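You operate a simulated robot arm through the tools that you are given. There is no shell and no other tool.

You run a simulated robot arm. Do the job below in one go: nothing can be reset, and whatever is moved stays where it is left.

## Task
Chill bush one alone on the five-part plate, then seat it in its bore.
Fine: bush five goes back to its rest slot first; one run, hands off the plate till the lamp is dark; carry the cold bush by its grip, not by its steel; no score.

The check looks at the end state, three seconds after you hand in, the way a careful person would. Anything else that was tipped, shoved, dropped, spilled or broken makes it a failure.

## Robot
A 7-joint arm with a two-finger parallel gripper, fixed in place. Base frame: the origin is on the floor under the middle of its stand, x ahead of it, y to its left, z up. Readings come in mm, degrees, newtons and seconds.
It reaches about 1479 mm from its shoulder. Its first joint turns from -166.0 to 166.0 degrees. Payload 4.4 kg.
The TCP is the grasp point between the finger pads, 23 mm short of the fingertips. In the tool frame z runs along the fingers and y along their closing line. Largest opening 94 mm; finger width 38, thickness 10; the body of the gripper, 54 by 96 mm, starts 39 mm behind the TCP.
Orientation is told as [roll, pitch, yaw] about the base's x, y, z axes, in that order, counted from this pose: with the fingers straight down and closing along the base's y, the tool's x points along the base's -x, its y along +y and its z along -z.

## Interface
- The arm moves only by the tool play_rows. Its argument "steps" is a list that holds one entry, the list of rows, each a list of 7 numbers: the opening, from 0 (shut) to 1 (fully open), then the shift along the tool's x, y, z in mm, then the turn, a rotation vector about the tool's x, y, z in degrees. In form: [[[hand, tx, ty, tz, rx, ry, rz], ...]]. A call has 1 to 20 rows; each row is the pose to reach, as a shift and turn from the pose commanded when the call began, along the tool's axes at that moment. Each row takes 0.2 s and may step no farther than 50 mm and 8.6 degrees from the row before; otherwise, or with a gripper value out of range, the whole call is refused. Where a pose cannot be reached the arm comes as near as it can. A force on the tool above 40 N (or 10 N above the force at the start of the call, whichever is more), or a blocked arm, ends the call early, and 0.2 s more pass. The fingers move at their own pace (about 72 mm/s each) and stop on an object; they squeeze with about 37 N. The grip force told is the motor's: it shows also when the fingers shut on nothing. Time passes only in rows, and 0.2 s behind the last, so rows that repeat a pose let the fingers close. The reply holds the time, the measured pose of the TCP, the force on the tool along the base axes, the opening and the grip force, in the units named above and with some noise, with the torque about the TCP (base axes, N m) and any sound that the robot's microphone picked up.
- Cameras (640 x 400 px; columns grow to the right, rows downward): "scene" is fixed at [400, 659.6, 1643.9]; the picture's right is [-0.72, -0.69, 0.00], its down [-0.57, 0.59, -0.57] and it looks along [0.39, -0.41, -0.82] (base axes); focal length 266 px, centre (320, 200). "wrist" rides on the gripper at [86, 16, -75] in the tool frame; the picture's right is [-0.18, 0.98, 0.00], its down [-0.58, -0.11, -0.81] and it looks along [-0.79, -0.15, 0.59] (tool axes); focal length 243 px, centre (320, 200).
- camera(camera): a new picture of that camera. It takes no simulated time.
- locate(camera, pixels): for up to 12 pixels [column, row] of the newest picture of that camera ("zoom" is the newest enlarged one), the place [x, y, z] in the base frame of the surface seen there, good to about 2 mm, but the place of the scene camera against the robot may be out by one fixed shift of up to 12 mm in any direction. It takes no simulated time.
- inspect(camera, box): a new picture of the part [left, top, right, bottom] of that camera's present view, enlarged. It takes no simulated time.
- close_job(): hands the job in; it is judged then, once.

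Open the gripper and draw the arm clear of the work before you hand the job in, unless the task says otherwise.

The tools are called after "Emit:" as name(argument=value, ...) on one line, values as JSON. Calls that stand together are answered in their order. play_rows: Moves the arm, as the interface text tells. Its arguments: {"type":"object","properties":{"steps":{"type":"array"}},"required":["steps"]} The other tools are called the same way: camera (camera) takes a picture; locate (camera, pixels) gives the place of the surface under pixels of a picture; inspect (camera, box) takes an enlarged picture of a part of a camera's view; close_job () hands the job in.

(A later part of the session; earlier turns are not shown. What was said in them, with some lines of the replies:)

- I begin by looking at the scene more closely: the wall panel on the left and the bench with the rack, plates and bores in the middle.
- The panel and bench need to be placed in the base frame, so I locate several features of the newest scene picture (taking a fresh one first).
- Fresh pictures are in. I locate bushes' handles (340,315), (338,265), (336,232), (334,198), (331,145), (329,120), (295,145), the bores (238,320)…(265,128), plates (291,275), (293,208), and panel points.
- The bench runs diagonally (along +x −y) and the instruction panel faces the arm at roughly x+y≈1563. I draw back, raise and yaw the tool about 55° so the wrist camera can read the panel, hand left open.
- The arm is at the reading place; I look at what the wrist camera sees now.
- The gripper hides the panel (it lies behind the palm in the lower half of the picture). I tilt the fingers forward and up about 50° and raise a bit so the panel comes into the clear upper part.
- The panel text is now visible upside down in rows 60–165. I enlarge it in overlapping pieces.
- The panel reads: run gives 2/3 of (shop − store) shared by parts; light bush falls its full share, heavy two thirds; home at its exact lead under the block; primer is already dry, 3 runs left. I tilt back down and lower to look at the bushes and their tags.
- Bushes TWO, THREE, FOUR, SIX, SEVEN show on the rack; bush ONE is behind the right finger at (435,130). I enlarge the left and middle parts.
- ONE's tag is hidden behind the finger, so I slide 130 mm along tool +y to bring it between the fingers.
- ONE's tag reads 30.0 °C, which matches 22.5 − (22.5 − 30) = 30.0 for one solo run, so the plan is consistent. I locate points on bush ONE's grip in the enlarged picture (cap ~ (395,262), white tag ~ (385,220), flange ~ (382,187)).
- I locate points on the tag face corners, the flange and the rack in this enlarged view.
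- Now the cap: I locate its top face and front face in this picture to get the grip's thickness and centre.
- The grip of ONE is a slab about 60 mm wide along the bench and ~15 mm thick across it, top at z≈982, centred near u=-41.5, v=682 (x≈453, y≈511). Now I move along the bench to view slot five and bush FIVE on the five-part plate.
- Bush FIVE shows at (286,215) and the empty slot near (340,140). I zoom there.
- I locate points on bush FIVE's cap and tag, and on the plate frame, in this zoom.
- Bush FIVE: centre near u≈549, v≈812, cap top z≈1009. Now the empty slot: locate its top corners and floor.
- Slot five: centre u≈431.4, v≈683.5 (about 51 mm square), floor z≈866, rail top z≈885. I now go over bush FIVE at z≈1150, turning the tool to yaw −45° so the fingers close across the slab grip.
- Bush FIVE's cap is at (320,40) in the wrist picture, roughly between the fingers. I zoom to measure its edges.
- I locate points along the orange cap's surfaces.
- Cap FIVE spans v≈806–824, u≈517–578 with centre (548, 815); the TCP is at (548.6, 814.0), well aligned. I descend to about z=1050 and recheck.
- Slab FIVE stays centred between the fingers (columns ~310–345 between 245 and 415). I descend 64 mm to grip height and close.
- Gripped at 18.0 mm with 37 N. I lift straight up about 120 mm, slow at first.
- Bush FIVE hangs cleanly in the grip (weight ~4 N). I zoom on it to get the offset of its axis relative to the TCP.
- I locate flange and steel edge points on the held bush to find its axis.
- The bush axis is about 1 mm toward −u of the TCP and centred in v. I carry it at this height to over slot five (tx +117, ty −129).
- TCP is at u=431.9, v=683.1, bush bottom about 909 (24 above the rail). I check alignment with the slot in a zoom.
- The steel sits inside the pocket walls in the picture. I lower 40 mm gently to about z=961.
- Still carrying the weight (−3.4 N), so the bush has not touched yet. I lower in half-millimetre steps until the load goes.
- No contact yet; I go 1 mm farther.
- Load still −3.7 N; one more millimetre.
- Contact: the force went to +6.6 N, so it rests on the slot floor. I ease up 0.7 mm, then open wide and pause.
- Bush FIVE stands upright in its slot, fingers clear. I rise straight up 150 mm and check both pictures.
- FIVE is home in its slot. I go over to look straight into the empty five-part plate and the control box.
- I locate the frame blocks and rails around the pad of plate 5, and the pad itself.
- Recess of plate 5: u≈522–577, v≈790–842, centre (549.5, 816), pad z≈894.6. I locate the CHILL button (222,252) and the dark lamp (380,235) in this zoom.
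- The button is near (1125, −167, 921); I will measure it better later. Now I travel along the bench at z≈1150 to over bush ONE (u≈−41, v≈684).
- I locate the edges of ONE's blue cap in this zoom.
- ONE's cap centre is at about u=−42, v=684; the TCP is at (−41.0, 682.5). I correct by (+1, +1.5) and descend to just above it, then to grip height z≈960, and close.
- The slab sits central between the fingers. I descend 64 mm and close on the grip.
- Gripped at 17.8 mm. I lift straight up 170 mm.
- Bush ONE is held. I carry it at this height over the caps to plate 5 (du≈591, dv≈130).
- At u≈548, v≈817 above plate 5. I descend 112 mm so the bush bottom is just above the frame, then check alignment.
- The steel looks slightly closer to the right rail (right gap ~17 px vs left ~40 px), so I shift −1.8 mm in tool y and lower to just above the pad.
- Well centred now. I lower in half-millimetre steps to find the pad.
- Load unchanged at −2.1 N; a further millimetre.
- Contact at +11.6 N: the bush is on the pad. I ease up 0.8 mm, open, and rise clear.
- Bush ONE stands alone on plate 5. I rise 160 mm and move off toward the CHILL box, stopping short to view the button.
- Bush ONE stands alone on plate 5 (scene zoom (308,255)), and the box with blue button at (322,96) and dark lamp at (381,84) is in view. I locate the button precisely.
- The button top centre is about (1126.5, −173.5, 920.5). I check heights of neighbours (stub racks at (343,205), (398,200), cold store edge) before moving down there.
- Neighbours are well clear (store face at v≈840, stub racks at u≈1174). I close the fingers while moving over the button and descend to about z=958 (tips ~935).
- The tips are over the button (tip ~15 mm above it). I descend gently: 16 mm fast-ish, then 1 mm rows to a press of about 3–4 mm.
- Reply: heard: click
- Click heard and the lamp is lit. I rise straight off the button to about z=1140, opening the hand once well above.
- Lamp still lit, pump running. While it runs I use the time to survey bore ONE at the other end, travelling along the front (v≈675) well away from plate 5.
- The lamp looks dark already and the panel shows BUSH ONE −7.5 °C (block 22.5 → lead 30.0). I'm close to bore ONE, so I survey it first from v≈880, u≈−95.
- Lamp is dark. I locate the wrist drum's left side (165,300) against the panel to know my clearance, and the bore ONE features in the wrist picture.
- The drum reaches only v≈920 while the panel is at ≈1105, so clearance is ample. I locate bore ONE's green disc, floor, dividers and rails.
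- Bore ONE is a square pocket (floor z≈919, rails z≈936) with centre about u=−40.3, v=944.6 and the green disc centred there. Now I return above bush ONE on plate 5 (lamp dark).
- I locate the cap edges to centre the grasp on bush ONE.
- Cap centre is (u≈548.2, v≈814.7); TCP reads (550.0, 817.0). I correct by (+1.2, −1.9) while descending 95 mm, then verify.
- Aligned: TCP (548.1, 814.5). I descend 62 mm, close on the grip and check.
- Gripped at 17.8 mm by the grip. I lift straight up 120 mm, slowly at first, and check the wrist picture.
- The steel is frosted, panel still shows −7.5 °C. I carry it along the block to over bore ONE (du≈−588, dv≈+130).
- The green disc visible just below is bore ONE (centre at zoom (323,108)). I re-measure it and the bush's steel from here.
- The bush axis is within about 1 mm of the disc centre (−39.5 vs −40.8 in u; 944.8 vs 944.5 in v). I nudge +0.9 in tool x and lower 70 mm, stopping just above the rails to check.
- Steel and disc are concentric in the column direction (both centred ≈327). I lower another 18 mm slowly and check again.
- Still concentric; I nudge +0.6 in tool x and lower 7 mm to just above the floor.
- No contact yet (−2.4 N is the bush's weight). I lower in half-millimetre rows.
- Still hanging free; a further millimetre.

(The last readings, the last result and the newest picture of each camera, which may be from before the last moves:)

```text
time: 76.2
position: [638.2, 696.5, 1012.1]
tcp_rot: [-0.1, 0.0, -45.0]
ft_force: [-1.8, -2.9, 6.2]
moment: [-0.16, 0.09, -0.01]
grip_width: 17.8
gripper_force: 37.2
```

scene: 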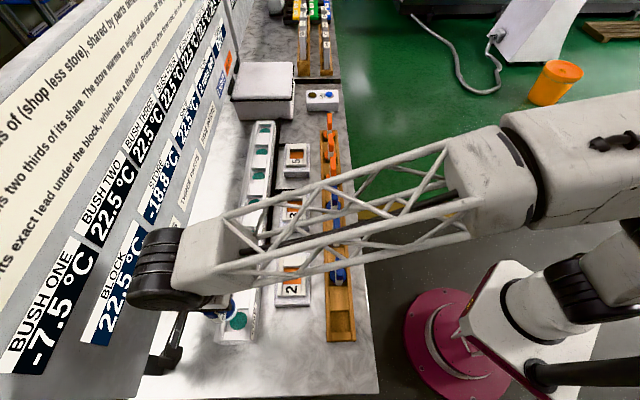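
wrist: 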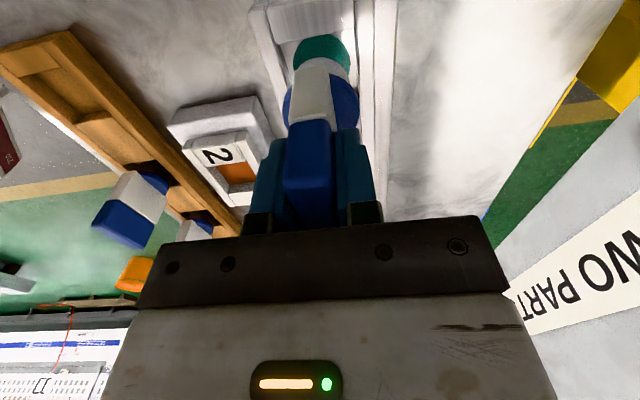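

Contact at +6.2 N: it stands on the bore floor. I look before letting go.

Emit:
camera(camera="wrist")

Emit:
inspect(camera="wrist", box=[240, 0, 400, 100])

Emit:
camera(camera="scene")

```text
taken
```

wrist: 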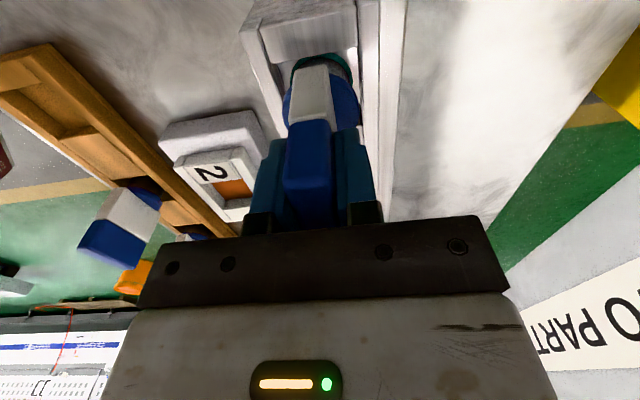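

```text
4.00 times, centred on (320, 50) of wrist
```

zoom: 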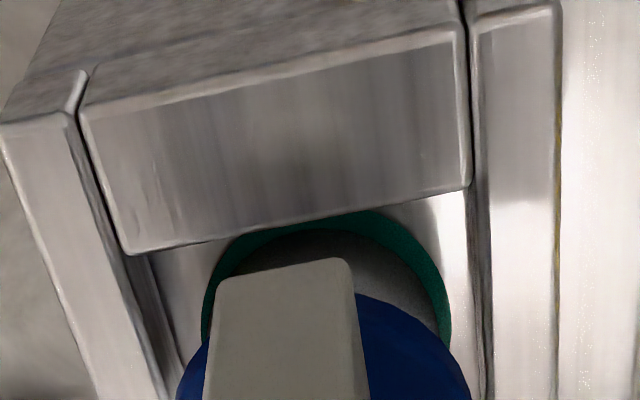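

```text
taken
```

scene: 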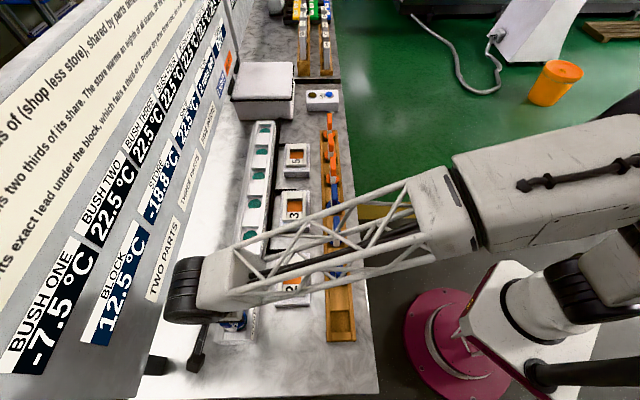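

The block readout changed to 12.5 °C (fell a third of 30), so the bush is home. I ease up slightly, open and let go.

Emit:
play_rows(steps=[[[0, 0, 0, -0.7, 0, 0, 0], [0.3, 0, 0, -0.7, 0, 0, 0], [0.6, 0, 0, -0.7, 0, 0, 0], [1, 0, 0, -0.7, 0, 0, 0], [1, 0, 0, -0.7, 0, 0, 0], [1, 0, 0, -0.7, 0, 0, 0]]])

Emit:
camera(camera="wrist")

```text
time: 77.6
position: [638.4, 697.4, 1013.1]
tcp_rot: [0.0, 0.1, -45.0]
ft_force: [0.4, 0.1, -0.2]
moment: [0.0, 0.02, -0.02]
grip_width: 94.0
gripper_force: 0.0
```

```text
taken
```

wrist: 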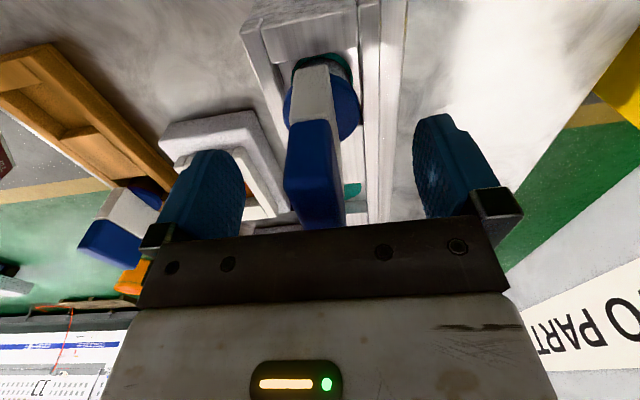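

The bush stands free with the fingers open and clear on both sides. I rise straight up 160 mm, then draw back toward the base (−v) at height.

Emit:
play_rows(steps=[[[1, 0, 0, -15, 0, 0, 0], [1, 0, 0, -40, 0, 0, 0], [1, 0, 0, -80, 0, 0, 0], [1, 0, 0, -120, 0, 0, 0], [1, 0, 0, -160, 0, 0, 0], [1, 0, -40, -170, 0, 0, 0], [1, 0, -85, -180, 0, 0, 0], [1, 0, -130, -190, 0, 0, 0], [1, 0, -175, -200, 0, 0, 0], [1, 0, -220, -200, 0, 0, 0], [1, 0, -265, -200, 0, 0, 0], [1, 0, -310, -200, 0, 0, 0], [1, 0, -355, -200, 0, 0, 0], [1, 0, -400, -200, 0, 0, 0], [1, 0, -440, -200, 0, 0, 0], [1, 0, -440, -200, 0, 0, 0]]])

Emit:
camera(camera="scene")

Emit:
inspect(camera="scene", box=[200, 200, 380, 350])

Emit:
inspect(camera="scene", box=[220, 70, 380, 210])

```text
time: 81.0
position: [326.9, 387.0, 1213.7]
tcp_rot: [0.1, 0.0, -45.0]
ft_force: [-0.9, 0.3, 0.1]
moment: [0.02, 0.01, 0.05]
grip_width: 94.1
gripper_force: 0.0
```

```text
taken
```

scene: 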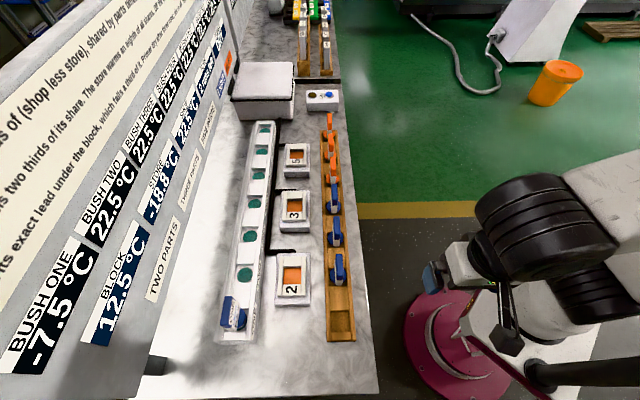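

```text
2.67 times, centred on (290, 275) of scene
```

zoom: 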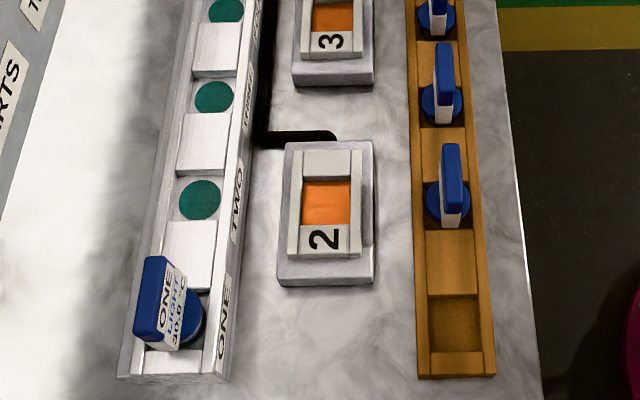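

```text
2.86 times, centred on (300, 140) of scene
```

zoom: 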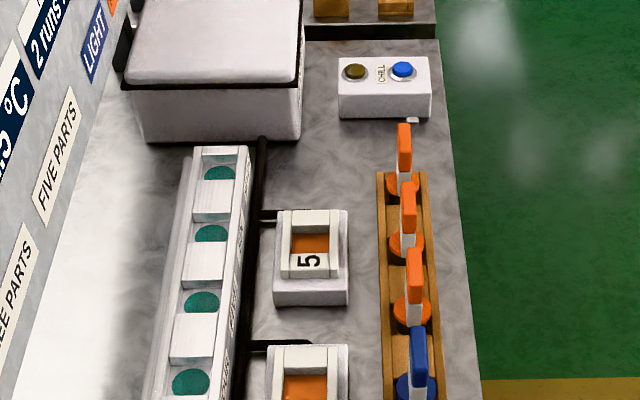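

Bush ONE stands in bore ONE, FIVE is back in its slot, the plate is empty and the lamp dark. I zoom once more on the seated bush to confirm it is upright and centred.

Emit:
inspect(camera="scene", box=[206, 285, 270, 345])

Emit:
locate(camera="scene", pixels=[[226, 300], [224, 318], [229, 312], [241, 322], [335, 262], [331, 165], [333, 150]])

```text
6.67 times, centred on (238, 315) of scene
```

zoom: 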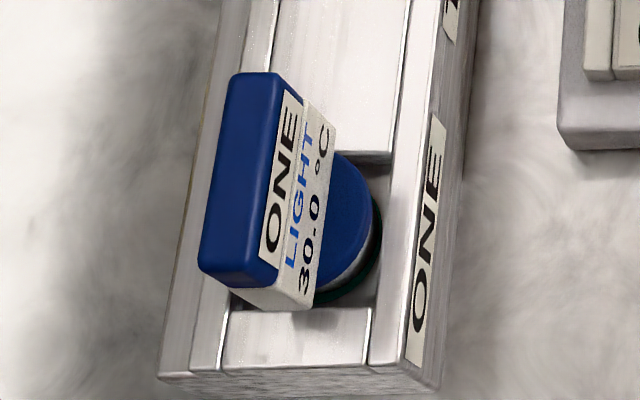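

```text
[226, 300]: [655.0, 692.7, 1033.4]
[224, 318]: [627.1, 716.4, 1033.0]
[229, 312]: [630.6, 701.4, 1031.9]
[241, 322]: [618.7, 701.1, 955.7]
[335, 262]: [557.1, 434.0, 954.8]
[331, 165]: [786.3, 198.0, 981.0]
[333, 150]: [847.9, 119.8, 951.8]
```

The cap top is level at z≈1033 (floor 919 + 114), so bush ONE is upright and fully seated in bore ONE. FIVE's cap is at 981 in its slot, the hand is open and the arm is clear. I hand the job in.

Emit:
close_job()

```text
The job is handed in.
```

Bush one is chilled and seated upright in bore one, and I've handed the job in; no result has come back yet.

- **Bush five:** it went back to its rest slot in the rack before anything else moved.
- **Chill:** bush one was alone on the five-part plate. I pressed CHILL once and kept off the plate until the lamp was dark.
- **Temperature:** the panel then showed bush one at −7.5 °C, exactly its 30.0 °C lead under the 22.5 °C block. When the bush touched the bore floor, the block reading dropped to 12.5 °C, the third the panel describes.
- **Carrying and seating:** I held bush one only by its grip. It came down near the centre of the pocket, clear of the walls in the last picture before release.

I saw nothing else tipped, shoved or dropped in the final pictures. The gripper is open and the arm is drawn back from the bench.
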